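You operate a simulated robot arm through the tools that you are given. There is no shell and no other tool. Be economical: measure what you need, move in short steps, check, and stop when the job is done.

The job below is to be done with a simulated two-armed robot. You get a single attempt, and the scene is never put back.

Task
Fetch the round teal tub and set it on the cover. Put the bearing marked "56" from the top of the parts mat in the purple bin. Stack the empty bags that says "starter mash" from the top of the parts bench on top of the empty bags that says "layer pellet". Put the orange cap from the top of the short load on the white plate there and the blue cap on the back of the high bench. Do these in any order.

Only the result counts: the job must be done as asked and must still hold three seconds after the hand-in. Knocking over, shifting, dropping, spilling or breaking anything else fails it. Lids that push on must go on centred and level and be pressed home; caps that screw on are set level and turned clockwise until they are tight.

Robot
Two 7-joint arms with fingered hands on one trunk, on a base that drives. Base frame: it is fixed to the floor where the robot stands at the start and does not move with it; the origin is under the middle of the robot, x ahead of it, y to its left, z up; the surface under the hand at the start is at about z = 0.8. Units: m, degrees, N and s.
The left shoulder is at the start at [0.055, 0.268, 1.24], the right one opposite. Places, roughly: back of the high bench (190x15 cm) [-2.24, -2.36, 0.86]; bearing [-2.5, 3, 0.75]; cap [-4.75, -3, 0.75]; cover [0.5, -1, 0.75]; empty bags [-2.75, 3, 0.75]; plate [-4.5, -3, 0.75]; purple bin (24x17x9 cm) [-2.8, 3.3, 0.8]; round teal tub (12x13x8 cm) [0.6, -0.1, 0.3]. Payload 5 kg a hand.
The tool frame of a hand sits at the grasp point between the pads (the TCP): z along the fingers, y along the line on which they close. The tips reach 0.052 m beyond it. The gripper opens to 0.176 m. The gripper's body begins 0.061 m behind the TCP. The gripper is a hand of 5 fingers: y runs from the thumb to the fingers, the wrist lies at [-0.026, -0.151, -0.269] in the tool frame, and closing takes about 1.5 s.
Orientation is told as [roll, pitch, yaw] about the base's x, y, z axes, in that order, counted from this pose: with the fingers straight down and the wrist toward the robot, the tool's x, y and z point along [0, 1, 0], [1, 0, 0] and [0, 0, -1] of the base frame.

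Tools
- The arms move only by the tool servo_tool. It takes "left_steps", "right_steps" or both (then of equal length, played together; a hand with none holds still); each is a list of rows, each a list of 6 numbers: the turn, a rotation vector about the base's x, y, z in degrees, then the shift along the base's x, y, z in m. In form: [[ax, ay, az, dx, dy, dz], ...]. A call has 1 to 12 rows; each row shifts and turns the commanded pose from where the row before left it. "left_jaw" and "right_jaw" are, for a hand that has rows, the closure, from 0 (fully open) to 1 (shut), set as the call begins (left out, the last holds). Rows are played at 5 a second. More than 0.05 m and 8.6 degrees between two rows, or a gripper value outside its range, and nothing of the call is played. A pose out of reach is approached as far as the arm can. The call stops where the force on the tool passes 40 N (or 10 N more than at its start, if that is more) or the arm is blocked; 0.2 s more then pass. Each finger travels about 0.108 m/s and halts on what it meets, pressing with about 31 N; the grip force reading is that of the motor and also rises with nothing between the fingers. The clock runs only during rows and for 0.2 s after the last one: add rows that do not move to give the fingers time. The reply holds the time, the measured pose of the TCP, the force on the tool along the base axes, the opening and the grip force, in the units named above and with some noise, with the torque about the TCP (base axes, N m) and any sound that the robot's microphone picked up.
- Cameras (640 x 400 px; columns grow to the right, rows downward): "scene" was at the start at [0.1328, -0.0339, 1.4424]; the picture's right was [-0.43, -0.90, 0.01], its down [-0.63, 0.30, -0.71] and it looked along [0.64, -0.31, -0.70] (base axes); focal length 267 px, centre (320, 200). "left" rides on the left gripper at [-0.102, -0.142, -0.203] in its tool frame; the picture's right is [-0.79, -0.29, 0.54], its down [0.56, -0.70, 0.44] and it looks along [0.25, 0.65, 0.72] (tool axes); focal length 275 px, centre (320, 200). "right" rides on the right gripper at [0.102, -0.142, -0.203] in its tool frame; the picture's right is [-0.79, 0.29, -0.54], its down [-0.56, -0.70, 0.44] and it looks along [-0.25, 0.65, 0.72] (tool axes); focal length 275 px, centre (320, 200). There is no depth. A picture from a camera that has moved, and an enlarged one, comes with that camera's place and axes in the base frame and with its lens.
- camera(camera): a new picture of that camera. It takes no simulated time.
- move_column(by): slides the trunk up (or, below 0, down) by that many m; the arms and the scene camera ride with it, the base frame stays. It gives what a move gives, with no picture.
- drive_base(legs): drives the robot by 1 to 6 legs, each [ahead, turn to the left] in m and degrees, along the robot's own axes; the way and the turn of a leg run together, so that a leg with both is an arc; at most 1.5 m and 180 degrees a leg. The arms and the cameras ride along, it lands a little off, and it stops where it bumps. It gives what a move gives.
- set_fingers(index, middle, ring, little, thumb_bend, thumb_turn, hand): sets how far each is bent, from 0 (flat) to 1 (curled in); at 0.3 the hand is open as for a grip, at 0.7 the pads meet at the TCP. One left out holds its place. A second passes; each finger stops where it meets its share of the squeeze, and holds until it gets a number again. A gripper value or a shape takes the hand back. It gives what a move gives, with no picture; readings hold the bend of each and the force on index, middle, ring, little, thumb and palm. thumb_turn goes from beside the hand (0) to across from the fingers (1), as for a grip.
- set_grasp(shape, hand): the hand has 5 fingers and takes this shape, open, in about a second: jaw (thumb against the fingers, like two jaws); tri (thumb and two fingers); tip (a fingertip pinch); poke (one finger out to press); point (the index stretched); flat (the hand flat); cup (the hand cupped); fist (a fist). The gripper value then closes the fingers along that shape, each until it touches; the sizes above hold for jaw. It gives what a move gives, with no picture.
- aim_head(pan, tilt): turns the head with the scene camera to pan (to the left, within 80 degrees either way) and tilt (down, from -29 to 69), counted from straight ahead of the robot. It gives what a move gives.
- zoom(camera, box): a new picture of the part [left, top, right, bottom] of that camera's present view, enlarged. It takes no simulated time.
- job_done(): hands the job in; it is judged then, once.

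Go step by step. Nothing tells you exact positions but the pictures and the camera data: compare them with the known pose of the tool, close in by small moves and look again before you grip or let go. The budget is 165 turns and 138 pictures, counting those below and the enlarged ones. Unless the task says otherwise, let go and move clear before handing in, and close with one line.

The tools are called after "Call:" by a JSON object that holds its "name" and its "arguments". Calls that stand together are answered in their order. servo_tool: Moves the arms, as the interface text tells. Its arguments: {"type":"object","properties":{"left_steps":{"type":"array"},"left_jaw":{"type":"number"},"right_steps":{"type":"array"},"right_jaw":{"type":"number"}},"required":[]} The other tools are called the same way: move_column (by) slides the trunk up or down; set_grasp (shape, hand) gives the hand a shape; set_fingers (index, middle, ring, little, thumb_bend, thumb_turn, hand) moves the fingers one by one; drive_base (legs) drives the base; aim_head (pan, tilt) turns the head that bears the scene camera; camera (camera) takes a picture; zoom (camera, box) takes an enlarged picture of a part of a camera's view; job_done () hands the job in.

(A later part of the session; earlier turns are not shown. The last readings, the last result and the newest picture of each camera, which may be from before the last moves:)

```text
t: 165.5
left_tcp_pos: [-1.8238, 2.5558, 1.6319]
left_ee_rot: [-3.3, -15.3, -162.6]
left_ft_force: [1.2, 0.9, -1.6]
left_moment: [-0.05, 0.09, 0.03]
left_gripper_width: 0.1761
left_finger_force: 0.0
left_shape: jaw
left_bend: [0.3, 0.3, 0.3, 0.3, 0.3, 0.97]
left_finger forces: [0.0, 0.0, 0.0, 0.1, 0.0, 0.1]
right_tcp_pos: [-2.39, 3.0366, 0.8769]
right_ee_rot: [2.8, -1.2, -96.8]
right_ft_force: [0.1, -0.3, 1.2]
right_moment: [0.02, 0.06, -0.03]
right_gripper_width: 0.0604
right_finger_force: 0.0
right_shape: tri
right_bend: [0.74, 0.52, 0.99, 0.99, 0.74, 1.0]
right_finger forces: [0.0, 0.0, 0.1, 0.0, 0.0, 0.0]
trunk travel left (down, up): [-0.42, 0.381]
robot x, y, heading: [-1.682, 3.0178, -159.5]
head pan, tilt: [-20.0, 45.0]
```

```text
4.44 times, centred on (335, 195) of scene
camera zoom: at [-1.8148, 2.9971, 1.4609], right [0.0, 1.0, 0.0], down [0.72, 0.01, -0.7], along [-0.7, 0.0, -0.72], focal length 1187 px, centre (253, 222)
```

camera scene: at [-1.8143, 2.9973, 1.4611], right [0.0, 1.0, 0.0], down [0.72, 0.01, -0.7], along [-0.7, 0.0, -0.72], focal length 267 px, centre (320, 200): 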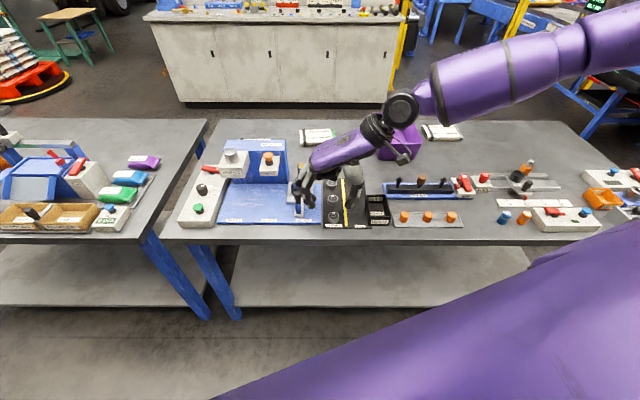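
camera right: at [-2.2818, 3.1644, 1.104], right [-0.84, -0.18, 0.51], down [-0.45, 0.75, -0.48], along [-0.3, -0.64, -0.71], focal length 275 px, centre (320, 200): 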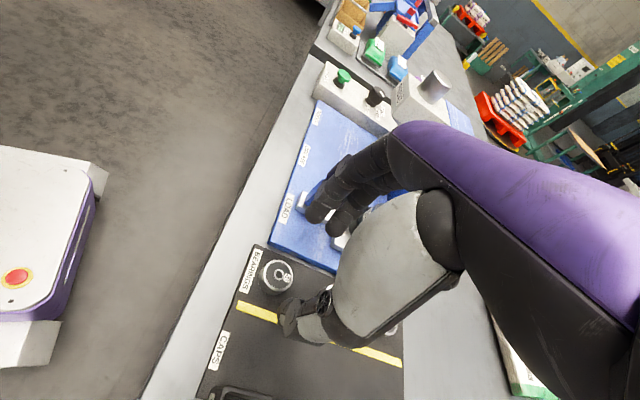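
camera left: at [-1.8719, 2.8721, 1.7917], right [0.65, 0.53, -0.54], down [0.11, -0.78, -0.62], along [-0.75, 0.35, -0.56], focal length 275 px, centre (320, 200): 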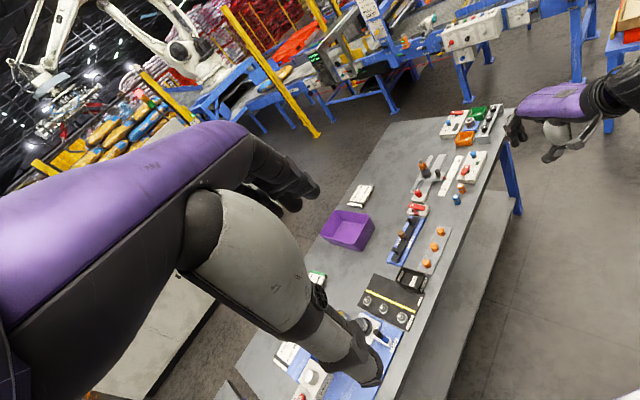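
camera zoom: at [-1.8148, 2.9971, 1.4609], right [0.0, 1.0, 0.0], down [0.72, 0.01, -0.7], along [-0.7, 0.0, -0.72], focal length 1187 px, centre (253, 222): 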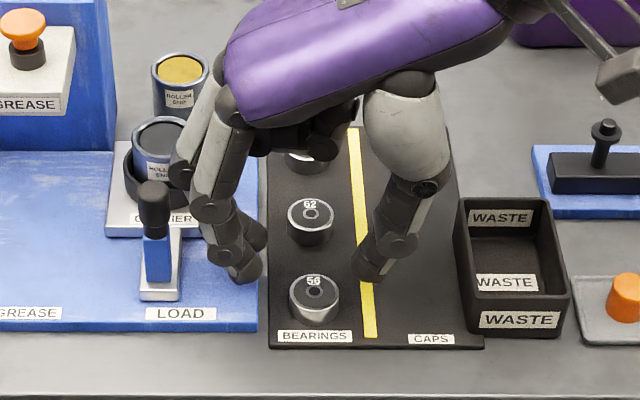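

Grasp centre and bearing agree within about a centimetre. I shift 1 cm back and lower to 0.83, then look again.

Call:
{"name": "servo_tool", "arguments": {"right_steps": [[0, 0, 0, -0.008, 0.002, -0.015], [0, 0, 0, 0, 0, -0.02], [0, 0, 0, 0, 0, -0.01], [0, 0, 0, 0, 0, 0]]}}

Call:
{"name": "zoom", "arguments": {"camera": "right", "box": [200, 150, 440, 350]}}

Call:
{"name": "zoom", "arguments": {"camera": "scene", "box": [290, 170, 380, 235]}}

```text
t: 166.0
left_tcp_pos: [-1.7991, 2.5668, 1.6383]
left_ee_rot: [-3.5, -16.6, -163.1]
left_ft_force: [5.2, 2.7, 0.4]
left_moment: [-0.22, 0.61, 0.17]
left_gripper_width: 0.176
left_finger_force: 0.1
left_shape: jaw
left_bend: [0.3, 0.3, 0.3, 0.3, 0.3, 0.97]
left_finger forces: [0.0, 0.0, 0.1, 0.1, 0.1, 0.1]
right_tcp_pos: [-2.3854, 3.0388, 0.8757]
right_ee_rot: [1.8, -2.5, -96.7]
right_ft_force: [1.5, 1.7, 3.8]
right_moment: [-0.02, 0.33, -0.09]
right_gripper_width: 0.0598
right_finger_force: 0.0
right_shape: tri
right_bend: [0.74, 0.52, 0.99, 0.99, 0.74, 1.0]
right_finger forces: [0.1, 0.0, 0.0, 0.0, 0.1, 0.0]
trunk travel left (down, up): [-0.42, 0.381]
robot x, y, heading: [-1.6826, 3.0129, -159.7]
head pan, tilt: [-20.0, 45.0]
stopped in row 2 (right hand): the force on the tool passed its limit at 51 N (the readings are from after the stop); the commanded pose is now the measured one
```

```text
2.00 times, centred on (320, 250) of right
camera zoom: at [-2.2744, 3.1775, 1.0753], right [-0.83, -0.17, 0.53], down [-0.46, 0.74, -0.49], along [-0.31, -0.65, -0.69], focal length 551 px, centre (320, 100)
```

zoom: 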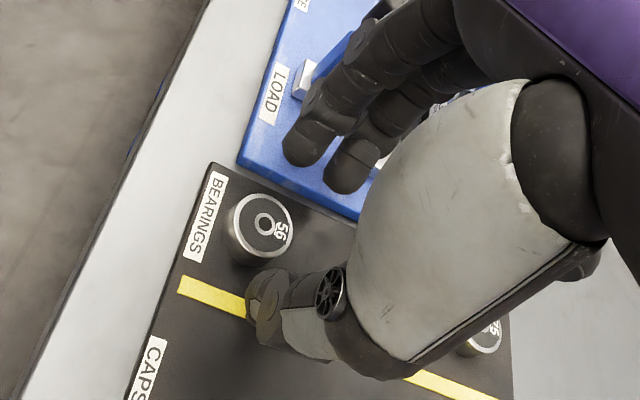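

```text
6.15 times, centred on (335, 202) of scene
camera zoom: at [-1.8102, 2.9988, 1.4614], right [0.0, 1.0, 0.0], down [0.71, 0.0, -0.7], along [-0.7, 0.0, -0.71], focal length 1644 px, centre (228, 185)
```

zoom: 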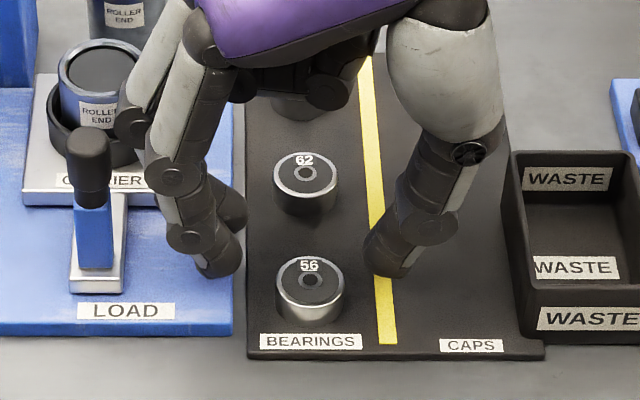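

Something was touched on the way down, most likely a finger knuckle on the LOAD lever; nothing looks moved. I rise and turn the hand about 50° so the fingers stay clear of the lever.

Call:
{"name": "servo_tool", "arguments": {"right_steps": [[0, 0, 0, 0, 0, 0.03], [0, 0, 0, 0, 0, 0.03], [0, 0, -8, 0, 0, 0], [0, 0, -8, 0, 0, 0], [0, 0, -8, 0, 0, 0], [0, 0, -8, 0, 0, 0], [0, 0, -8, 0, 0, 0], [0, 0, -8, 0, 0, 0], [0, 0, 0, 0, 0, 0]]}}

Call:
{"name": "zoom", "arguments": {"camera": "right", "box": [200, 150, 440, 350]}}

Call:
{"name": "zoom", "arguments": {"camera": "scene", "box": [270, 150, 400, 240]}}

```text
t: 168.0
left_tcp_pos: [-1.8055, 2.565, 1.6363]
left_ee_rot: [-3.5, -16.2, -163.1]
left_ft_force: [0.3, 0.4, 1.0]
left_moment: [-0.13, 0.05, 0.06]
left_gripper_width: 0.1759
left_finger_force: 0.0
left_shape: jaw
left_bend: [0.3, 0.3, 0.3, 0.3, 0.3, 0.97]
left_finger forces: [0.1, 0.1, 0.1, 0.0, 0.0, 0.0]
right_tcp_pos: [-2.3882, 3.0386, 0.9313]
right_ee_rot: [2.0, -2.1, -144.9]
right_ft_force: [0.2, -0.1, -0.2]
right_moment: [-0.03, 0.09, -0.02]
right_gripper_width: 0.0601
right_finger_force: 0.1
right_shape: tri
right_bend: [0.74, 0.52, 0.99, 0.99, 0.74, 1.0]
right_finger forces: [0.0, 0.0, 0.0, 0.1, 0.0, 0.0]
trunk travel left (down, up): [-0.42, 0.381]
robot x, y, heading: [-1.684, 3.0163, -159.5]
head pan, tilt: [-20.0, 45.0]
```

```text
2.00 times, centred on (320, 250) of right
camera zoom: at [-2.2127, 3.0475, 1.1318], right [-0.68, 0.51, 0.52], down [0.25, 0.84, -0.49], along [-0.69, -0.21, -0.7], focal length 551 px, centre (320, 100)
```

zoom: 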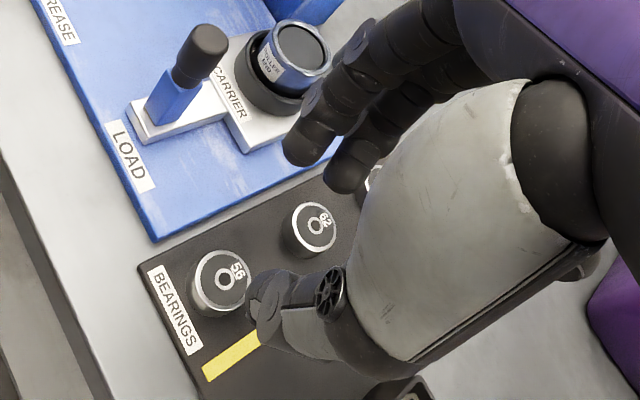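

```text
4.44 times, centred on (335, 195) of scene
camera zoom: at [-1.815, 2.9978, 1.4609], right [0.0, 1.0, 0.0], down [0.72, 0.01, -0.7], along [-0.7, 0.0, -0.72], focal length 1187 px, centre (253, 222)
```

zoom: 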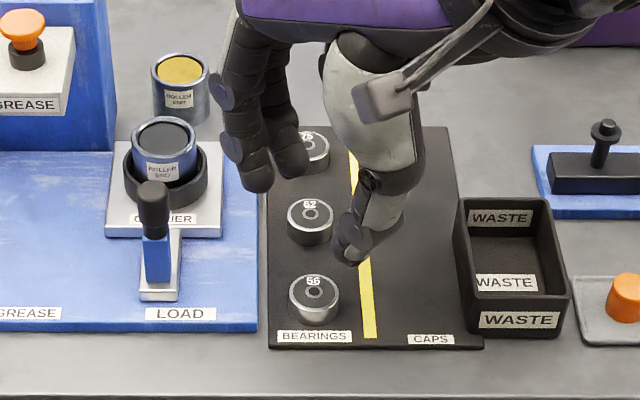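

The lever's knob reaches z ≈ 0.91, so that was indeed the contact. I turn back 18° as a compromise, narrow the jaws slightly and descend over the bearing at about [-2.402, 3.04].

Call:
{"name": "servo_tool", "arguments": {"right_steps": [[0, 0, 6, -0.007, 0.001, 0], [0, 0, 6, -0.006, 0, 0], [0, 0, 6, 0, 0, 0], [0, 0, 0, 0, 0, -0.03], [0, 0, 0, 0, 0, -0.03], [0, 0, 0, 0, 0, 0]], "right_jaw": 0.7}}

Call:
{"name": "zoom", "arguments": {"camera": "right", "box": [200, 150, 440, 350]}}

Call:
{"name": "zoom", "arguments": {"camera": "scene", "box": [270, 150, 400, 240]}}

```text
t: 169.4
left_tcp_pos: [-1.8055, 2.5644, 1.6362]
left_ee_rot: [-3.5, -16.3, -163.1]
left_ft_force: [0.5, 0.4, 0.8]
left_moment: [-0.05, 0.06, 0.05]
left_gripper_width: 0.1759
left_finger_force: 0.2
left_shape: jaw
left_bend: [0.3, 0.3, 0.3, 0.3, 0.3, 0.97]
left_finger forces: [0.1, 0.1, 0.0, 0.0, 0.0, 0.0]
right_tcp_pos: [-2.4007, 3.04, 0.8717]
right_ee_rot: [2.0, -2.2, -126.9]
right_ft_force: [0.7, 0.3, 0.1]
right_moment: [-0.03, 0.04, 0.05]
right_gripper_width: 0.0527
right_finger_force: 0.1
right_shape: tri
right_bend: [0.74, 0.54, 0.99, 0.99, 0.74, 1.0]
right_finger forces: [0.0, 0.0, 0.0, 0.1, 0.0, 0.1]
trunk travel left (down, up): [-0.42, 0.381]
robot x, y, heading: [-1.683, 3.013, -159.7]
head pan, tilt: [-20.0, 45.0]
```

```text
2.00 times, centred on (320, 250) of right
camera zoom: at [-2.2363, 3.1029, 1.0722], right [-0.81, 0.27, 0.52], down [-0.02, 0.87, -0.49], along [-0.59, -0.41, -0.7], focal length 551 px, centre (320, 100)
```

zoom: 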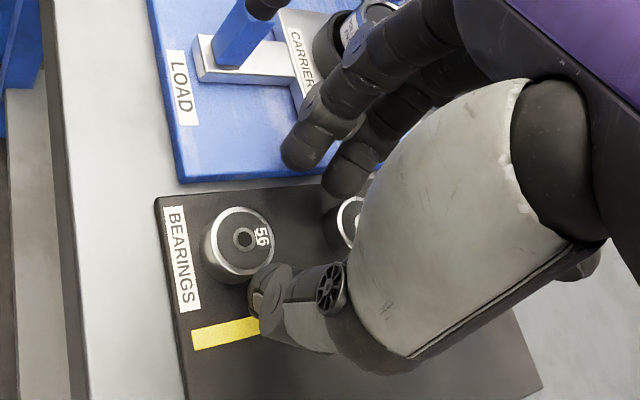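

```text
4.44 times, centred on (335, 195) of scene
camera zoom: at [-1.8149, 2.9974, 1.461], right [0.0, 1.0, 0.0], down [0.72, 0.01, -0.7], along [-0.7, 0.0, -0.72], focal length 1187 px, centre (253, 222)
```

zoom: 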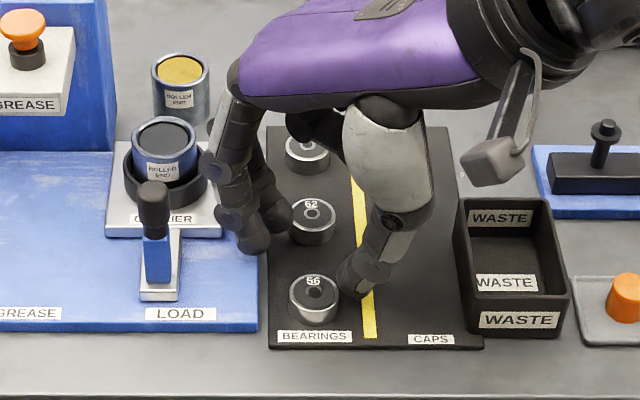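

Triangulation shows surfaces are higher than assumed: bearing top at z ≈ 0.827, centre [-2.366, 3.041]. I rise a bit, shift 3.5 cm, turn 10° and look.

Call:
{"name": "servo_tool", "arguments": {"right_steps": [[0, 0, 0, 0, 0, 0.035], [0, 0, -5, 0.018, 0, 0], [0, 0, -5, 0.017, 0.002, 0], [0, 0, 0, 0, 0, 0]]}}

Call:
{"name": "zoom", "arguments": {"camera": "right", "box": [200, 150, 440, 350]}}

Call:
{"name": "zoom", "arguments": {"camera": "scene", "box": [270, 150, 400, 240]}}

```text
t: 170.4
left_tcp_pos: [-1.8082, 2.5667, 1.6359]
left_ee_rot: [-3.3, -16.1, -163.0]
left_ft_force: [-0.1, 0.6, -0.5]
left_moment: [-0.11, -0.13, 0.03]
left_gripper_width: 0.1759
left_finger_force: 0.1
left_shape: jaw
left_bend: [0.3, 0.3, 0.3, 0.3, 0.3, 0.97]
left_finger forces: [0.1, 0.1, 0.0, 0.0, 0.0, 0.1]
right_tcp_pos: [-2.3676, 3.0414, 0.9046]
right_ee_rot: [2.1, -2.1, -136.9]
right_ft_force: [-0.9, 0.4, -0.4]
right_moment: [-0.13, -0.09, 0.05]
right_gripper_width: 0.0529
right_finger_force: 0.1
right_shape: tri
right_bend: [0.74, 0.54, 0.99, 0.99, 0.74, 1.0]
right_finger forces: [0.0, 0.0, 0.0, 0.0, 0.1, 0.1]
trunk travel left (down, up): [-0.42, 0.381]
robot x, y, heading: [-1.679, 3.0142, -159.9]
head pan, tilt: [-20.0, 45.0]
```

```text
2.00 times, centred on (320, 250) of right
camera zoom: at [-2.195, 3.0759, 1.1063], right [-0.75, 0.41, 0.52], down [0.13, 0.86, -0.49], along [-0.65, -0.3, -0.7], focal length 551 px, centre (320, 100)
```

zoom: 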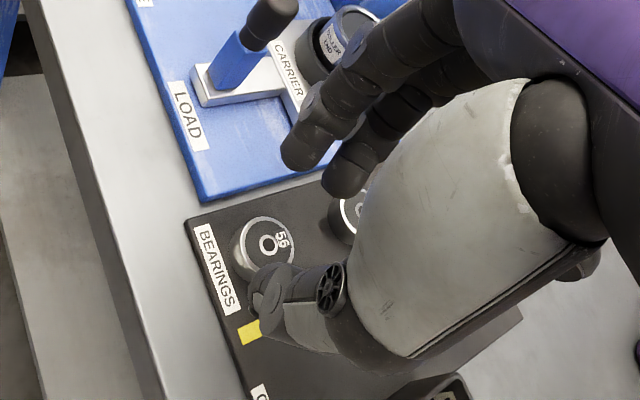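

```text
4.44 times, centred on (335, 195) of scene
camera zoom: at [-1.8163, 2.9981, 1.4608], right [0.0, 1.0, 0.0], down [0.72, 0.0, -0.7], along [-0.7, 0.0, -0.72], focal length 1187 px, centre (253, 222)
```

zoom: 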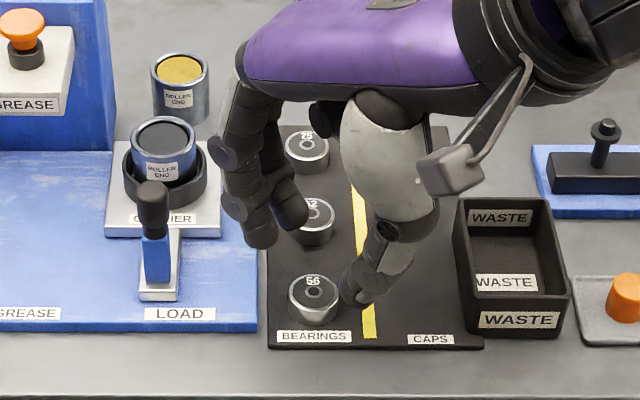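

Aligned on the bearing. I go down 4 cm and check.

Call:
{"name": "servo_tool", "arguments": {"right_steps": [[0, 0, 0, 0, 0, -0.015], [0, 0, 0, 0, 0, -0.015], [0, 0, 0, 0, 0, -0.008], [0, 0, 0, 0, 0, 0]]}}

Call:
{"name": "zoom", "arguments": {"camera": "scene", "box": [290, 170, 380, 235]}}

Call:
{"name": "zoom", "arguments": {"camera": "right", "box": [200, 150, 440, 350]}}

```text
t: 171.4
left_tcp_pos: [-1.8071, 2.5648, 1.6361]
left_ee_rot: [-3.4, -16.3, -163.2]
left_ft_force: [-1.0, 0.3, 0.2]
left_moment: [-0.02, -0.06, 0.0]
left_gripper_width: 0.1761
left_finger_force: 0.1
left_shape: jaw
left_bend: [0.3, 0.3, 0.3, 0.3, 0.3, 0.97]
left_finger forces: [0.1, 0.0, 0.1, 0.0, 0.0, 0.0]
right_tcp_pos: [-2.3668, 3.0428, 0.8678]
right_ee_rot: [2.2, -2.2, -136.8]
right_ft_force: [-0.4, 0.4, -0.5]
right_moment: [-0.01, 0.0, 0.03]
right_gripper_width: 0.0529
right_finger_force: 0.1
right_shape: tri
right_bend: [0.74, 0.54, 0.99, 0.99, 0.74, 1.0]
right_finger forces: [0.1, 0.2, 0.0, 0.0, 0.0, 0.1]
trunk travel left (down, up): [-0.42, 0.381]
robot x, y, heading: [-1.6805, 3.0152, -159.7]
head pan, tilt: [-20.0, 45.0]
```

```text
6.15 times, centred on (335, 202) of scene
camera zoom: at [-1.8159, 2.9973, 1.4608], right [0.0, 1.0, 0.0], down [0.72, 0.01, -0.7], along [-0.7, 0.0, -0.72], focal length 1644 px, centre (228, 185)
```

zoom: 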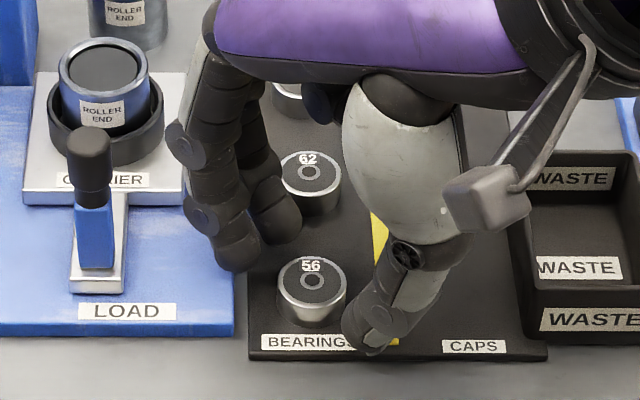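

```text
2.00 times, centred on (320, 250) of right
camera zoom: at [-2.1941, 3.0753, 1.0691], right [-0.75, 0.41, 0.52], down [0.13, 0.86, -0.49], along [-0.65, -0.3, -0.7], focal length 551 px, centre (320, 100)
```

zoom: 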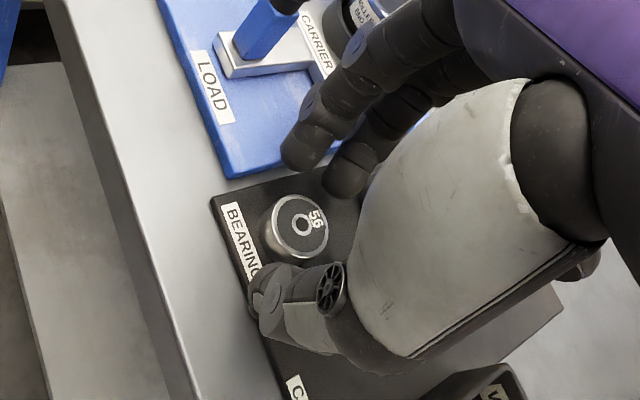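

The bearing lies centred between thumb and fingers. I lower 5 mm and close.

Call:
{"name": "servo_tool", "arguments": {"right_steps": [[0, 0, 0, 0, 0, -0.005], [0, 0, 0, 0, 0, 0]]}}

Call:
{"name": "servo_tool", "arguments": {"right_steps": [[0, 0, 0, 0, 0, 0], [0, 0, 0, 0, 0, 0], [0, 0, 0, 0, 0, 0], [0, 0, 0, 0, 0, 0]], "right_jaw": 1}}

Call:
{"name": "zoom", "arguments": {"camera": "right", "box": [200, 150, 440, 350]}}

```text
t: 172.0
left_tcp_pos: [-1.8063, 2.564, 1.6375]
left_ee_rot: [-3.5, -16.3, -163.2]
left_ft_force: [0.5, -0.6, 0.3]
left_moment: [-0.01, 0.0, -0.03]
left_gripper_width: 0.1758
left_finger_force: 0.2
left_shape: jaw
left_bend: [0.3, 0.3, 0.3, 0.3, 0.3, 0.97]
left_finger forces: [0.0, 0.1, 0.0, 0.1, 0.0, 0.0]
right_tcp_pos: [-2.3659, 3.0417, 0.8642]
right_ee_rot: [2.0, -2.2, -136.8]
right_ft_force: [-0.4, -1.2, 8.3]
right_moment: [-0.33, 0.14, 0.04]
right_gripper_width: 0.0531
right_finger_force: 0.1
right_shape: tri
right_bend: [0.74, 0.54, 0.99, 0.99, 0.74, 1.0]
right_finger forces: [7.7, 0.0, 0.0, 0.0, 0.1, 0.0]
trunk travel left (down, up): [-0.42, 0.381]
robot x, y, heading: [-1.6818, 3.0149, -159.7]
head pan, tilt: [-20.0, 45.0]
```

```text
t: 173.0
left_tcp_pos: [-1.807, 2.565, 1.6366]
left_ee_rot: [-3.4, -16.3, -163.1]
left_ft_force: [0.4, 0.3, 0.6]
left_moment: [0.01, 0.04, 0.0]
left_gripper_width: 0.1757
left_finger_force: 0.1
left_shape: jaw
left_bend: [0.3, 0.3, 0.3, 0.3, 0.3, 0.97]
left_finger forces: [0.0, 0.1, 0.0, 0.0, 0.1, 0.0]
right_tcp_pos: [-2.3661, 3.0416, 0.8628]
right_ee_rot: [2.0, -2.2, -136.8]
right_ft_force: [1.1, -0.2, 5.8]
right_moment: [-0.04, 0.14, 0.02]
right_gripper_width: 0.0307
right_finger_force: 31.0
right_shape: tri
right_bend: [0.75, 0.61, 1.0, 1.0, 0.75, 1.0]
right_finger forces: [5.2, 20.7, 0.0, 0.0, 25.6, 0.0]
trunk travel left (down, up): [-0.42, 0.381]
robot x, y, heading: [-1.6815, 3.0168, -159.8]
head pan, tilt: [-20.0, 45.0]
```

```text
2.00 times, centred on (320, 250) of right
camera zoom: at [-2.194, 3.0751, 1.0649], right [-0.75, 0.41, 0.52], down [0.13, 0.86, -0.49], along [-0.65, -0.3, -0.7], focal length 551 px, centre (320, 100)
```

zoom: 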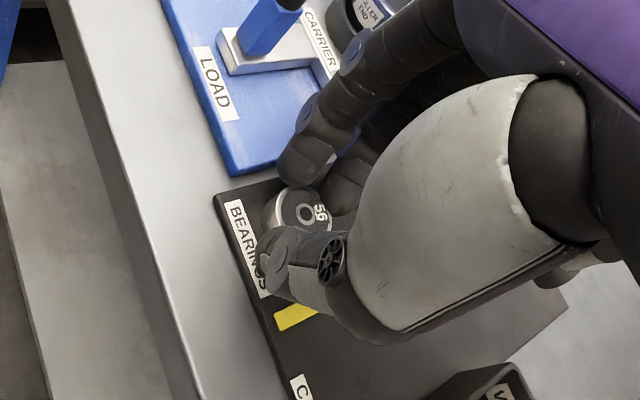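

The bearing is gripped. I lift it high, square the base to the bench and move up toward the bin.

Call:
{"name": "servo_tool", "arguments": {"right_steps": [[0, 0, 0, 0, 0, 0.015], [0, 0, 0, 0, 0, 0.03], [0, 0, 0, 0, 0, 0.04], [0, 0, 0, 0, 0, 0.04], [0, 0, 0, 0, 0, 0.04], [0, 0, 0, 0, 0, 0.04], [0, 0, 0, 0, 0, 0]]}}

Call:
{"name": "drive_base", "arguments": {"legs": [[0, -20], [0.25, 0]]}}

Call:
{"name": "camera", "arguments": {"camera": "right"}}

Call:
{"name": "camera", "arguments": {"camera": "scene"}}

```text
t: 174.6
left_tcp_pos: [-1.8104, 2.5648, 1.6358]
left_ee_rot: [-3.5, -16.2, -163.1]
left_ft_force: [-1.0, 1.1, 0.3]
left_moment: [-0.03, -0.16, 0.02]
left_gripper_width: 0.1756
left_finger_force: 0.1
left_shape: jaw
left_bend: [0.3, 0.3, 0.3, 0.3, 0.3, 0.97]
left_finger forces: [0.0, 0.1, 0.1, 0.0, 0.1, 0.0]
right_tcp_pos: [-2.3696, 3.0409, 1.065]
right_ee_rot: [2.1, -2.2, -136.8]
right_ft_force: [-0.8, -0.2, -0.8]
right_moment: [-0.08, -0.12, 0.03]
right_gripper_width: 0.0288
right_finger_force: 30.8
right_shape: tri
right_bend: [0.74, 0.61, 1.0, 1.0, 0.78, 1.0]
right_finger forces: [7.8, 21.5, 0.0, 0.1, 22.9, 0.0]
trunk travel left (down, up): [-0.42, 0.381]
robot x, y, heading: [-1.6797, 3.0152, -159.9]
head pan, tilt: [-20.0, 45.0]
```

```text
t: 177.3
left_tcp_pos: [-1.9673, 2.6289, 1.6404]
left_ee_rot: [-3.5, -17.3, 177.6]
left_ft_force: [-6.5, -0.9, -2.0]
left_moment: [0.17, -0.71, -0.25]
left_gripper_width: 0.1759
left_finger_force: 0.1
left_shape: jaw
left_bend: [0.3, 0.3, 0.3, 0.3, 0.3, 0.98]
left_finger forces: [0.0, 0.0, 0.0, 0.0, 0.0, 0.0]
right_tcp_pos: [-2.3464, 3.269, 1.079]
right_ee_rot: [1.4, -3.1, -156.5]
right_ft_force: [-3.8, -0.4, -0.8]
right_moment: [-0.02, -0.33, 0.09]
right_gripper_width: 0.0289
right_finger_force: 30.7
right_shape: tri
right_bend: [0.74, 0.61, 1.0, 1.0, 0.78, 1.0]
right_finger forces: [8.0, 20.9, 0.0, 0.0, 23.4, 0.1]
trunk travel left (down, up): [-0.42, 0.381]
robot x, y, heading: [-1.7309, 3.0168, 179.3]
head pan, tilt: [-20.0, 45.0]
stopped in leg 2: the robot was blocked; the commanded pose is now the measured one
```

```text
45 pictures are left
camera right: at [-2.1688, 3.2417, 1.2772], right [-0.56, 0.64, 0.53], down [0.4, 0.77, -0.5], along [-0.73, -0.06, -0.69], focal length 275 px, centre (320, 200)
```

right: 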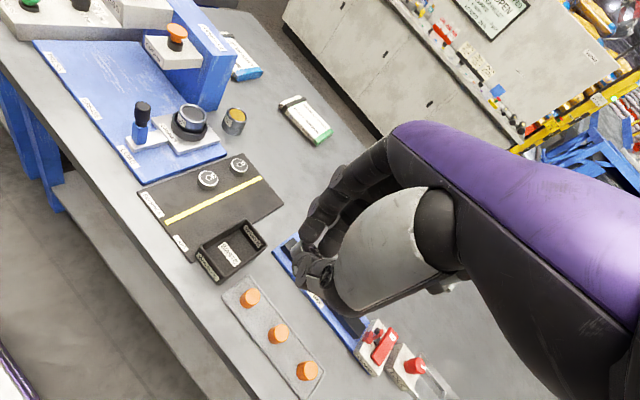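

```text
44 pictures are left
camera scene: at [-1.8652, 3.0426, 1.4601], right [0.35, 0.94, 0.01], down [0.68, -0.25, -0.69], along [-0.65, 0.25, -0.72], focal length 267 px, centre (320, 200)
```

scene: 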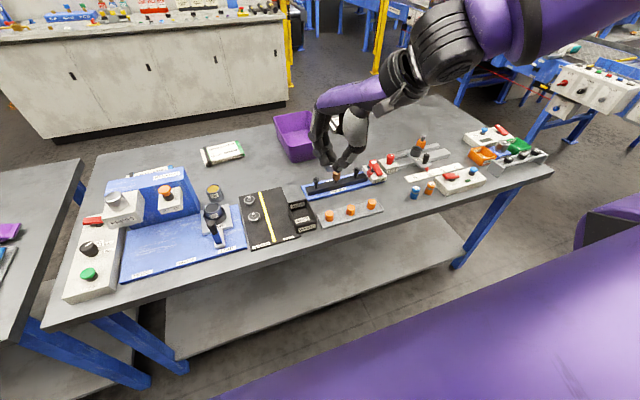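

The drive stopped early with no clear cause visible. I try once more in a shorter leg.

Call:
{"name": "drive_base", "arguments": {"legs": [[0.12, 0]]}}

```text
t: 178.7
left_tcp_pos: [-2.075, 2.6289, 1.6423]
left_ee_rot: [-3.6, -17.9, 177.2]
left_ft_force: [0.8, -2.1, -0.4]
left_moment: [0.25, 0.17, -0.09]
left_gripper_width: 0.176
left_finger_force: 0.1
left_shape: jaw
left_bend: [0.3, 0.3, 0.3, 0.3, 0.3, 0.98]
left_finger forces: [0.0, 0.0, 0.0, 0.0, 0.1, 0.0]
right_tcp_pos: [-2.4567, 3.2696, 1.0847]
right_ee_rot: [1.4, -3.5, -156.5]
right_ft_force: [1.1, -1.2, 0.8]
right_moment: [0.23, 0.04, -0.03]
right_gripper_width: 0.0289
right_finger_force: 30.9
right_shape: tri
right_bend: [0.74, 0.61, 1.0, 1.0, 0.78, 1.0]
right_finger forces: [7.9, 20.9, 0.1, 0.0, 23.6, 0.1]
trunk travel left (down, up): [-0.42, 0.381]
robot x, y, heading: [-1.8462, 3.0131, 179.2]
head pan, tilt: [-20.0, 45.0]
```

Call:
{"name": "drive_base", "arguments": {"legs": [[0.08, 0]]}}

Call:
{"name": "servo_tool", "arguments": {"right_steps": [[0, 0, 0, -0.04, 0.006, 0], [0, 0, 0, -0.04, 0.006, 0], [0, 0, 0, -0.04, 0.006, 0], [0, 0, 0, -0.04, 0.006, 0], [0, 0, 0, -0.04, 0.006, 0], [0, 0, 0, -0.03, 0, 0], [0, 0, 0, 0, 0, 0]]}}

Call:
{"name": "camera", "arguments": {"camera": "right"}}

Call:
{"name": "camera", "arguments": {"camera": "scene"}}

```text
t: 179.9
left_tcp_pos: [-2.1497, 2.6399, 1.6439]
left_ee_rot: [-4.0, -17.4, 176.7]
left_ft_force: [-2.3, 2.1, -0.3]
left_moment: [-0.15, -0.23, 0.02]
left_gripper_width: 0.1758
left_finger_force: 0.0
left_shape: jaw
left_bend: [0.3, 0.3, 0.3, 0.3, 0.3, 0.97]
left_finger forces: [0.0, 0.0, 0.1, 0.0, 0.1, 0.0]
right_tcp_pos: [-2.5266, 3.273, 1.0895]
right_ee_rot: [1.2, -4.0, -156.5]
right_ft_force: [-2.1, 0.7, -0.8]
right_moment: [-0.16, -0.1, 0.06]
right_gripper_width: 0.0283
right_finger_force: 30.7
right_shape: tri
right_bend: [0.75, 0.61, 1.0, 1.0, 0.78, 1.0]
right_finger forces: [4.0, 21.4, 0.0, 0.1, 20.8, 0.0]
trunk travel left (down, up): [-0.42, 0.381]
robot x, y, heading: [-1.9221, 3.013, 179.3]
head pan, tilt: [-20.0, 45.0]
```

```text
t: 181.5
left_tcp_pos: [-2.1367, 2.6422, 1.6435]
left_ee_rot: [-4.6, -17.0, 176.2]
left_ft_force: [1.5, 0.1, 0.1]
left_moment: [-0.06, 0.21, 0.06]
left_gripper_width: 0.1761
left_finger_force: 0.0
left_shape: jaw
left_bend: [0.3, 0.3, 0.3, 0.3, 0.3, 0.97]
left_finger forces: [0.0, 0.1, 0.0, 0.0, 0.0, 0.0]
right_tcp_pos: [-2.7412, 3.2996, 1.0986]
right_ee_rot: [0.9, -5.0, -156.4]
right_ft_force: [1.0, 0.1, 0.2]
right_moment: [0.01, 0.14, -0.08]
right_gripper_width: 0.0281
right_finger_force: 30.6
right_shape: tri
right_bend: [0.75, 0.61, 1.0, 1.0, 0.78, 1.0]
right_finger forces: [3.3, 21.3, 0.0, 0.0, 20.4, 0.1]
trunk travel left (down, up): [-0.42, 0.381]
robot x, y, heading: [-1.927, 3.0168, 179.6]
head pan, tilt: [-20.0, 45.0]
```

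```text
43 pictures are left
camera right: at [-2.5556, 3.2736, 1.2909], right [-0.54, 0.64, 0.55], down [0.39, 0.77, -0.51], along [-0.75, -0.06, -0.66], focal length 275 px, centre (320, 200)
```

right: 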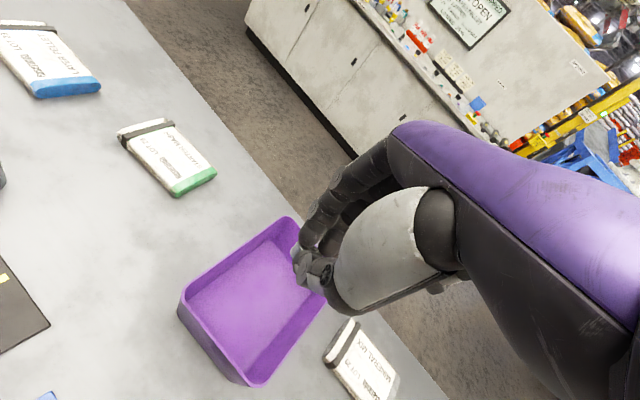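

```text
42 pictures are left
camera scene: at [-2.057, 3.046, 1.461], right [0.35, 0.94, 0.0], down [0.67, -0.25, -0.7], along [-0.65, 0.25, -0.72], focal length 267 px, centre (320, 200)
```

scene: 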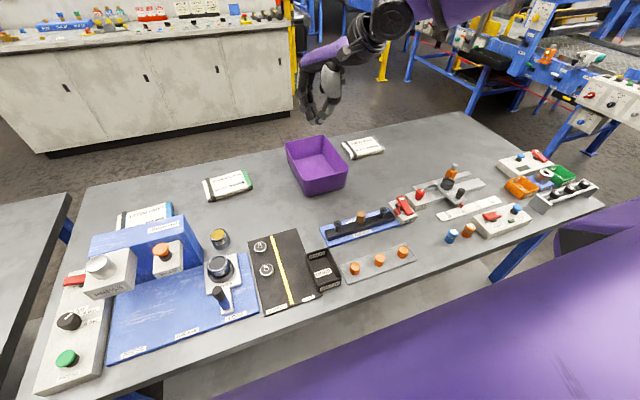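

The hand is over the bin. I centre it, lower the bearing to just above the bin floor and let go.

Call:
{"name": "servo_tool", "arguments": {"right_steps": [[0, 0, 0, -0.03, 0, -0.02], [0, 0, 0, 0, 0, -0.04], [0, 0, 0, 0, 0, -0.04], [0, 0, 0, 0, 0, -0.04], [0, 0, 0, 0, 0, -0.03], [0, 0, 0, 0, 0, -0.02], [0, 0, 0, 0, 0, 0]]}}

Call:
{"name": "camera", "arguments": {"camera": "right"}}

```text
t: 183.1
left_tcp_pos: [-2.1359, 2.6409, 1.642]
left_ee_rot: [-4.7, -17.0, 175.9]
left_ft_force: [1.5, -0.3, -0.1]
left_moment: [0.09, 0.1, 0.01]
left_gripper_width: 0.176
left_finger_force: 0.1
left_shape: jaw
left_bend: [0.3, 0.3, 0.3, 0.3, 0.3, 0.97]
left_finger forces: [0.0, 0.0, 0.0, 0.0, 0.0, 0.0]
right_tcp_pos: [-2.7706, 3.3008, 0.9106]
right_ee_rot: [0.8, -5.1, -156.4]
right_ft_force: [0.1, -0.8, -0.1]
right_moment: [0.09, 0.03, 0.0]
right_gripper_width: 0.0282
right_finger_force: 31.3
right_shape: tri
right_bend: [0.75, 0.61, 1.0, 1.0, 0.78, 1.0]
right_finger forces: [2.8, 21.2, 0.0, 0.0, 20.2, 0.0]
trunk travel left (down, up): [-0.42, 0.381]
robot x, y, heading: [-1.9243, 3.0095, 179.3]
head pan, tilt: [-20.0, 45.0]
```

```text
41 pictures are left
camera right: at [-2.5865, 3.2732, 1.103], right [-0.54, 0.64, 0.55], down [0.38, 0.77, -0.51], along [-0.75, -0.06, -0.66], focal length 275 px, centre (320, 200)
```

right: 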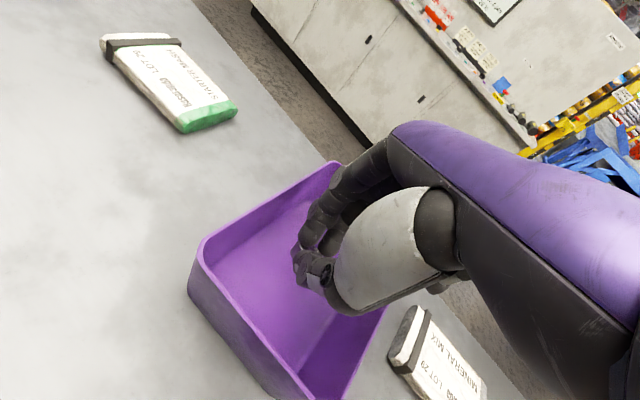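

Call:
{"name": "servo_tool", "arguments": {"right_steps": [[0, 0, 0, 0, 0, -0.012], [0, 0, 0, 0, 0, -0.012], [0, 0, 0, 0, 0, 0]]}}

Call:
{"name": "servo_tool", "arguments": {"right_steps": [[0, 0, 0, 0, 0, 0], [0, 0, 0, 0, 0, 0], [0, 0, 0, 0, 0, 0], [0, 0, 0, 0, 0, 0.02], [0, 0, 0, 0, 0, 0.04], [0, 0, 0, 0, 0, 0.04], [0, 0, 0, 0, 0, 0.04], [0, 0, 0, 0, 0, 0.04], [0, 0, 0, 0, 0, 0]], "right_jaw": 0.55}}

Call:
{"name": "camera", "arguments": {"camera": "right"}}

```text
t: 183.9
left_tcp_pos: [-2.1373, 2.6425, 1.6423]
left_ee_rot: [-4.7, -16.9, 176.0]
left_ft_force: [1.0, -0.2, 0.2]
left_moment: [0.0, 0.04, -0.01]
left_gripper_width: 0.1757
left_finger_force: 0.0
left_shape: jaw
left_bend: [0.3, 0.3, 0.3, 0.3, 0.3, 0.97]
left_finger forces: [0.0, 0.0, 0.0, 0.0, 0.0, 0.0]
right_tcp_pos: [-2.7721, 3.3014, 0.8847]
right_ee_rot: [0.8, -4.9, -156.5]
right_ft_force: [0.3, 0.5, -0.8]
right_moment: [0.04, 0.04, 0.0]
right_gripper_width: 0.028
right_finger_force: 30.4
right_shape: tri
right_bend: [0.75, 0.61, 1.0, 1.0, 0.78, 1.0]
right_finger forces: [2.8, 21.1, 0.0, 0.0, 20.2, 0.1]
trunk travel left (down, up): [-0.42, 0.381]
robot x, y, heading: [-1.9286, 3.017, 179.5]
head pan, tilt: [-20.0, 45.0]
```

```text
t: 185.9
left_tcp_pos: [-2.1403, 2.6424, 1.6416]
left_ee_rot: [-4.7, -16.9, 176.2]
left_ft_force: [-1.2, 0.0, -0.4]
left_moment: [0.03, -0.12, -0.05]
left_gripper_width: 0.1757
left_finger_force: 0.1
left_shape: jaw
left_bend: [0.3, 0.3, 0.3, 0.3, 0.3, 0.97]
left_finger forces: [0.0, 0.0, 0.1, 0.0, 0.0, 0.0]
right_tcp_pos: [-2.7737, 3.3017, 1.0629]
right_ee_rot: [0.9, -4.7, -156.4]
right_ft_force: [0.1, -0.2, -0.1]
right_moment: [0.01, -0.11, 0.03]
right_gripper_width: 0.0789
right_finger_force: 0.1
right_shape: tri
right_bend: [0.74, 0.47, 0.99, 0.99, 0.72, 1.0]
right_finger forces: [0.1, 0.1, 0.0, 0.0, 0.0, 0.0]
trunk travel left (down, up): [-0.42, 0.381]
robot x, y, heading: [-1.9303, 3.0184, 179.6]
head pan, tilt: [-20.0, 45.0]
```

```text
40 pictures are left
camera right: at [-2.5908, 3.2744, 1.2558], right [-0.54, 0.64, 0.55], down [0.39, 0.77, -0.51], along [-0.75, -0.06, -0.66], focal length 275 px, centre (320, 200)
```

right: 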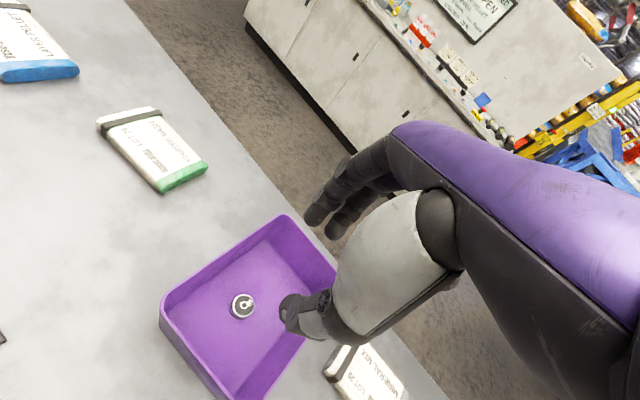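

The bearing is in the bin. Next the bags: "starter mash" is near [-2.82, 2.99], "layer pellet" near [-2.735, 2.72]. I move the right hand aside and bring the left hand above the starter mash pack.

Call:
{"name": "servo_tool", "arguments": {"left_steps": [[0, -4, 0, -0.036, 0.026, -0.02], [0, -4, 0, -0.036, 0.026, -0.02], [0, -4, 0, -0.036, 0.026, -0.02], [0, -4, 0, -0.036, 0.026, -0.02], [-2.5, -1, 0, -0.036, 0.026, -0.02], [-2.5, 0, 0, -0.036, 0.026, -0.02], [0, 0, 1, -0.036, 0.026, -0.02], [0, 0, 1, -0.036, 0.026, -0.02], [0, 0, 1, -0.036, 0.026, -0.02], [0, 0, 1, -0.036, 0.026, -0.02], [0, 0, 0, -0.036, 0.026, -0.02], [0, 0, 0, -0.036, 0.026, -0.02]], "right_steps": [[0, 0, 0, 0.02, 0.02, 0.03], [0, 0, 0, 0.02, 0.02, 0.03], [0, 0, 0, 0.02, 0.02, 0.03], [0, 0, 0, 0.02, 0.02, 0.03], [0, 0, 0, 0.02, 0.02, 0.02], [0, 0, 0, 0.02, 0.02, 0], [0, 0, 0, 0.02, 0.02, 0], [0, 0, 0, 0.02, 0.02, 0], [0, 0, 0, 0, 0, 0], [0, 0, 0, 0, 0, 0], [0, 0, 0, 0, 0, 0], [0, 0, 0, 0, 0, 0]]}}

Call:
{"name": "servo_tool", "arguments": {"left_steps": [[0, 0, 0, -0.025, 0, -0.035], [0, 0, 0, -0.025, 0, -0.035], [0, 0, 0, -0.025, 0, -0.035], [0, 0, 0, -0.025, 0, -0.035], [0, 0, 0, -0.025, 0, -0.035], [0, 0, 0, -0.025, 0, -0.035], [0, 0, 0, -0.02, 0, -0.03], [0, 0, 0, 0, 0, 0]]}}

Call:
{"name": "camera", "arguments": {"camera": "left"}}

Call:
{"name": "camera", "arguments": {"camera": "scene"}}

```text
t: 188.5
left_tcp_pos: [-2.5604, 2.9507, 1.404]
left_ee_rot: [0.1, -0.9, -179.1]
left_ft_force: [-1.8, 1.5, 1.0]
left_moment: [-0.12, -0.17, -0.01]
left_gripper_width: 0.176
left_finger_force: 0.0
left_shape: jaw
left_bend: [0.3, 0.3, 0.3, 0.3, 0.3, 0.98]
left_finger forces: [0.0, 0.1, 0.1, 0.0, 0.1, 0.1]
right_tcp_pos: [-2.6147, 3.4633, 1.2006]
right_ee_rot: [0.9, -4.8, -156.4]
right_ft_force: [-1.2, 1.8, -2.9]
right_moment: [-0.32, -0.1, 0.11]
right_gripper_width: 0.0788
right_finger_force: 0.0
right_shape: tri
right_bend: [0.74, 0.47, 0.99, 0.99, 0.72, 1.0]
right_finger forces: [0.1, 0.1, 0.1, 0.1, 0.0, 0.0]
trunk travel left (down, up): [-0.42, 0.381]
robot x, y, heading: [-1.9274, 3.017, 179.4]
head pan, tilt: [-20.0, 45.0]
```

```text
t: 190.3
left_tcp_pos: [-2.7286, 2.9497, 1.1654]
left_ee_rot: [0.1, -1.0, -179.2]
left_ft_force: [0.8, 0.5, 0.8]
left_moment: [-0.09, 0.01, 0.02]
left_gripper_width: 0.1758
left_finger_force: 0.0
left_shape: jaw
left_bend: [0.3, 0.3, 0.3, 0.3, 0.3, 0.98]
left_finger forces: [0.0, 0.0, 0.0, 0.0, 0.1, 0.1]
right_tcp_pos: [-2.6131, 3.4617, 1.2062]
right_ee_rot: [0.8, -4.9, -156.4]
right_ft_force: [-0.7, -0.5, 0.6]
right_moment: [-0.01, 0.03, -0.01]
right_gripper_width: 0.0792
right_finger_force: 0.0
right_shape: tri
right_bend: [0.74, 0.47, 0.99, 0.99, 0.72, 1.0]
right_finger forces: [0.0, 0.0, 0.0, 0.0, 0.1, 0.1]
trunk travel left (down, up): [-0.42, 0.381]
robot x, y, heading: [-1.9275, 3.0106, 179.5]
head pan, tilt: [-20.0, 45.0]
```

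```text
39 pictures are left
camera left: at [-2.5844, 3.0538, 1.3661], right [0.27, 0.79, -0.55], down [0.7, -0.55, -0.45], along [-0.66, -0.26, -0.7], focal length 275 px, centre (320, 200)
```

left: 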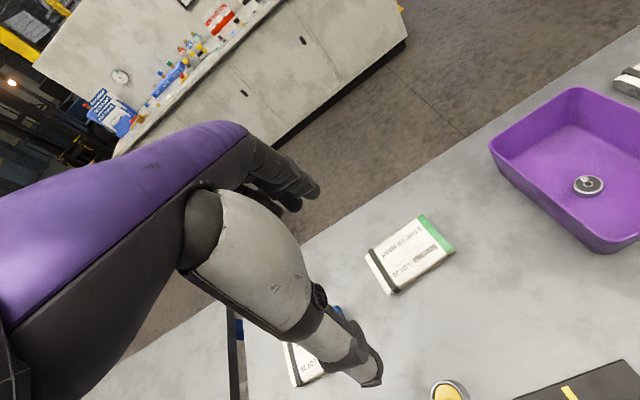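

```text
38 pictures are left
camera scene: at [-2.0587, 3.0458, 1.461], right [0.35, 0.94, 0.0], down [0.67, -0.25, -0.7], along [-0.65, 0.25, -0.72], focal length 267 px, centre (320, 200)
```

scene: 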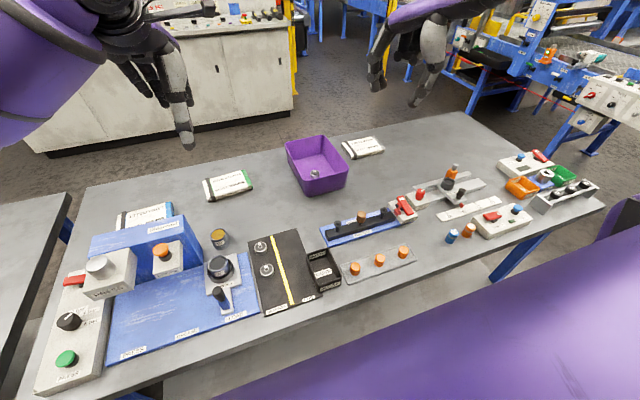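

Left hand view gives the starter mash pack at [-2.823, 2.992]. I move over it, turn 4° to match, and come down to 0.93.

Call:
{"name": "servo_tool", "arguments": {"left_steps": [[0, 0, 2, -0.03, 0.012, -0.02], [0, 0, 2, -0.03, 0.012, -0.025], [0, -1, 0, -0.03, 0.014, -0.025], [0, 0, 0, -0.004, 0.004, -0.045], [0, 0, 0, 0, 0, -0.045], [0, 0, 0, 0, 0, -0.045], [0, 0, 0, 0, 0, -0.03], [0, 0, 0, 0, 0, 0]], "left_jaw": 0}}

Call:
{"name": "camera", "arguments": {"camera": "left"}}

Call:
{"name": "zoom", "arguments": {"camera": "scene", "box": [90, 100, 290, 240]}}

```text
t: 191.6
left_tcp_pos: [-2.8159, 2.9768, 1.0363]
left_ee_rot: [-0.1, -2.8, -174.3]
left_ft_force: [-1.2, 0.3, -3.4]
left_moment: [0.01, -0.08, -0.01]
left_gripper_width: 0.176
left_finger_force: 0.0
left_shape: jaw
left_bend: [0.3, 0.3, 0.3, 0.3, 0.3, 0.98]
left_finger forces: [0.0, 0.0, 0.0, 0.0, 0.0, 0.1]
right_tcp_pos: [-2.5908, 3.4625, 1.2147]
right_ee_rot: [0.4, -5.8, -156.5]
right_ft_force: [-1.8, 5.8, -4.2]
right_moment: [-0.72, -0.18, 0.16]
right_gripper_width: 0.0793
right_finger_force: 0.1
right_shape: tri
right_bend: [0.74, 0.47, 0.99, 0.99, 0.72, 1.0]
right_finger forces: [0.0, 0.0, 0.0, 0.0, 0.0, 0.0]
trunk travel left (down, up): [-0.42, 0.381]
robot x, y, heading: [-1.9284, 3.0174, 179.5]
head pan, tilt: [-20.0, 45.0]
stopped in row 6 (left hand): the force on the tool passed its limit at 59 N (the readings are from after the stop); the commanded pose is now the measured one
```

```text
37 pictures are left
camera left: at [-2.6746, 3.0935, 1.2319], right [0.18, 0.81, -0.55], down [0.73, -0.49, -0.48], along [-0.66, -0.32, -0.68], focal length 275 px, centre (320, 200)
```

left: 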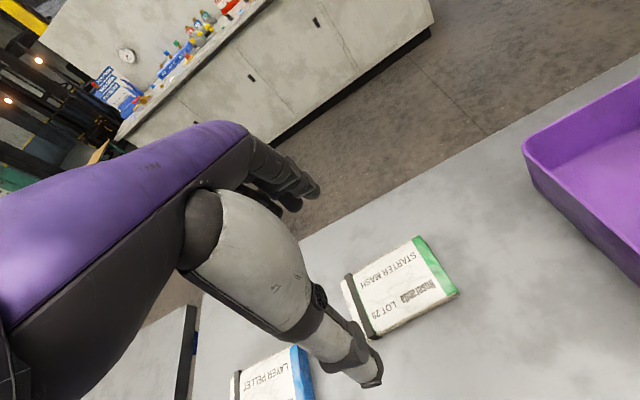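

```text
2.86 times, centred on (190, 170) of scene
camera zoom: at [-2.0518, 3.0468, 1.4611], right [0.35, 0.94, 0.0], down [0.67, -0.25, -0.7], along [-0.66, 0.25, -0.71], focal length 763 px, centre (691, 286)
```

zoom: 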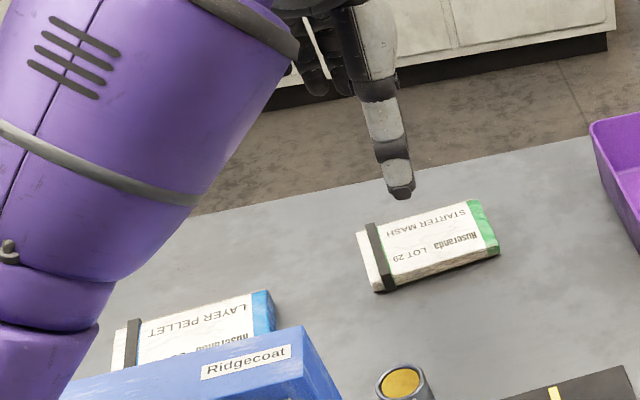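

A force spike stopped the hand in mid-air with nothing near it, perhaps from a jerk in the arm. I continue more slowly, aligning and lowering.

Call:
{"name": "servo_tool", "arguments": {"left_steps": [[0, -1, -1, -0.003, 0.007, -0.015], [0, -1, 0, -0.003, 0.007, -0.015], [0, 0, 0, 0, 0, -0.02], [0, 0, 0, 0, 0, -0.02], [0, 0, 0, 0, 0, -0.02], [0, 0, 0, 0, 0, -0.015], [0, 0, 0, 0, 0, 0]]}}

Call:
{"name": "camera", "arguments": {"camera": "left"}}

```text
t: 193.2
left_tcp_pos: [-2.8178, 3.0085, 0.9347]
left_ee_rot: [0.1, -0.9, -175.8]
left_ft_force: [-0.7, -0.9, 0.0]
left_moment: [0.0, 0.0, 0.01]
left_gripper_width: 0.176
left_finger_force: 0.0
left_shape: jaw
left_bend: [0.3, 0.3, 0.3, 0.3, 0.3, 0.98]
left_finger forces: [0.1, 0.0, 0.0, 0.0, 0.0, 0.0]
right_tcp_pos: [-2.5901, 3.4705, 1.2139]
right_ee_rot: [0.8, -6.0, -156.4]
right_ft_force: [0.3, -0.4, 0.4]
right_moment: [-0.01, 0.0, -0.02]
right_gripper_width: 0.0791
right_finger_force: 0.1
right_shape: tri
right_bend: [0.74, 0.47, 0.99, 0.99, 0.72, 1.0]
right_finger forces: [0.0, 0.0, 0.1, 0.0, 0.0, 0.0]
trunk travel left (down, up): [-0.42, 0.381]
robot x, y, heading: [-1.9282, 3.0192, 179.4]
head pan, tilt: [-20.0, 45.0]
```

```text
35 pictures are left
camera left: at [-2.6818, 3.1207, 1.1353], right [0.22, 0.81, -0.55], down [0.73, -0.51, -0.45], along [-0.64, -0.3, -0.7], focal length 275 px, centre (320, 200)
```

left: 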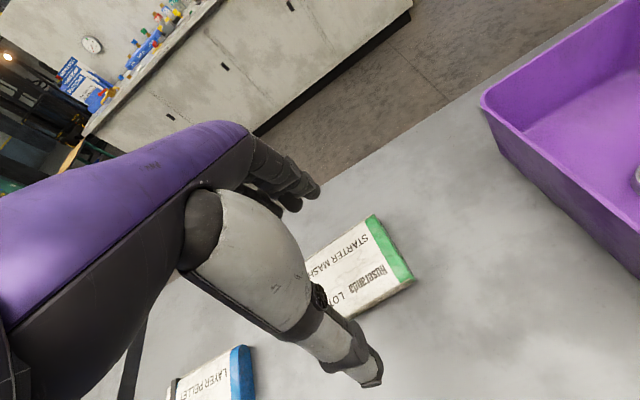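

Pack centre is about [-2.83, 2.985]. I shift over and lower with open jaws to either side of it.

Call:
{"name": "servo_tool", "arguments": {"left_steps": [[0, 0, 0, -0.006, -0.012, 0], [0, 0, 0, -0.006, -0.011, 0], [0, 0, 0, 0, 0, -0.02], [0, 0, 0, 0, 0, -0.02], [0, 0, 0, 0, 0, -0.015], [0, 0, 0, 0, 0, 0]]}}

Call:
{"name": "camera", "arguments": {"camera": "left"}}

Call:
{"name": "zoom", "arguments": {"camera": "scene", "box": [130, 110, 290, 220]}}

```text
t: 194.4
left_tcp_pos: [-2.8311, 2.9778, 0.9064]
left_ee_rot: [-0.5, -2.8, -175.7]
left_ft_force: [-2.0, 0.6, -2.5]
left_moment: [0.05, -0.22, -0.1]
left_gripper_width: 0.1761
left_finger_force: 0.0
left_shape: jaw
left_bend: [0.3, 0.3, 0.3, 0.3, 0.3, 0.98]
left_finger forces: [0.0, 0.0, 0.0, 0.0, 0.1, 0.0]
right_tcp_pos: [-2.5825, 3.4623, 1.2178]
right_ee_rot: [0.2, -6.5, -156.3]
right_ft_force: [-0.4, -2.5, 0.4]
right_moment: [0.31, -0.22, 0.05]
right_gripper_width: 0.0791
right_finger_force: 0.2
right_shape: tri
right_bend: [0.74, 0.47, 0.99, 0.99, 0.72, 1.0]
right_finger forces: [0.0, 0.1, 0.0, 0.0, 0.0, 0.0]
trunk travel left (down, up): [-0.42, 0.381]
robot x, y, heading: [-1.9263, 3.0173, 179.8]
head pan, tilt: [-20.0, 45.0]
stopped in row 5 (left hand): the force on the tool passed its limit at 52 N (the readings are from after the stop); the commanded pose is now the measured one
```

```text
34 pictures are left
camera left: at [-2.6874, 3.0886, 1.1038], right [0.2, 0.81, -0.55], down [0.72, -0.5, -0.48], along [-0.67, -0.3, -0.69], focal length 275 px, centre (320, 200)
```

left: 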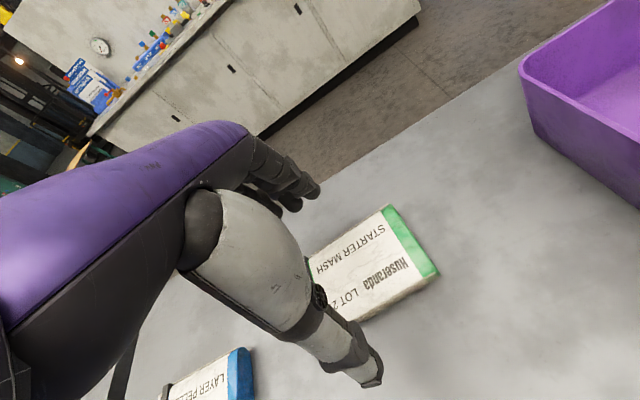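

```text
3.64 times, centred on (210, 165) of scene
camera zoom: at [-2.0025, 3.0473, 1.4626], right [0.35, 0.94, -0.01], down [0.64, -0.25, -0.72], along [-0.68, 0.24, -0.69], focal length 971 px, centre (720, 327)
```

zoom: 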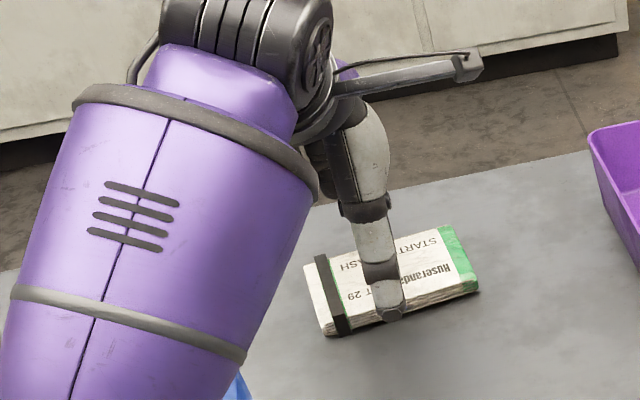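

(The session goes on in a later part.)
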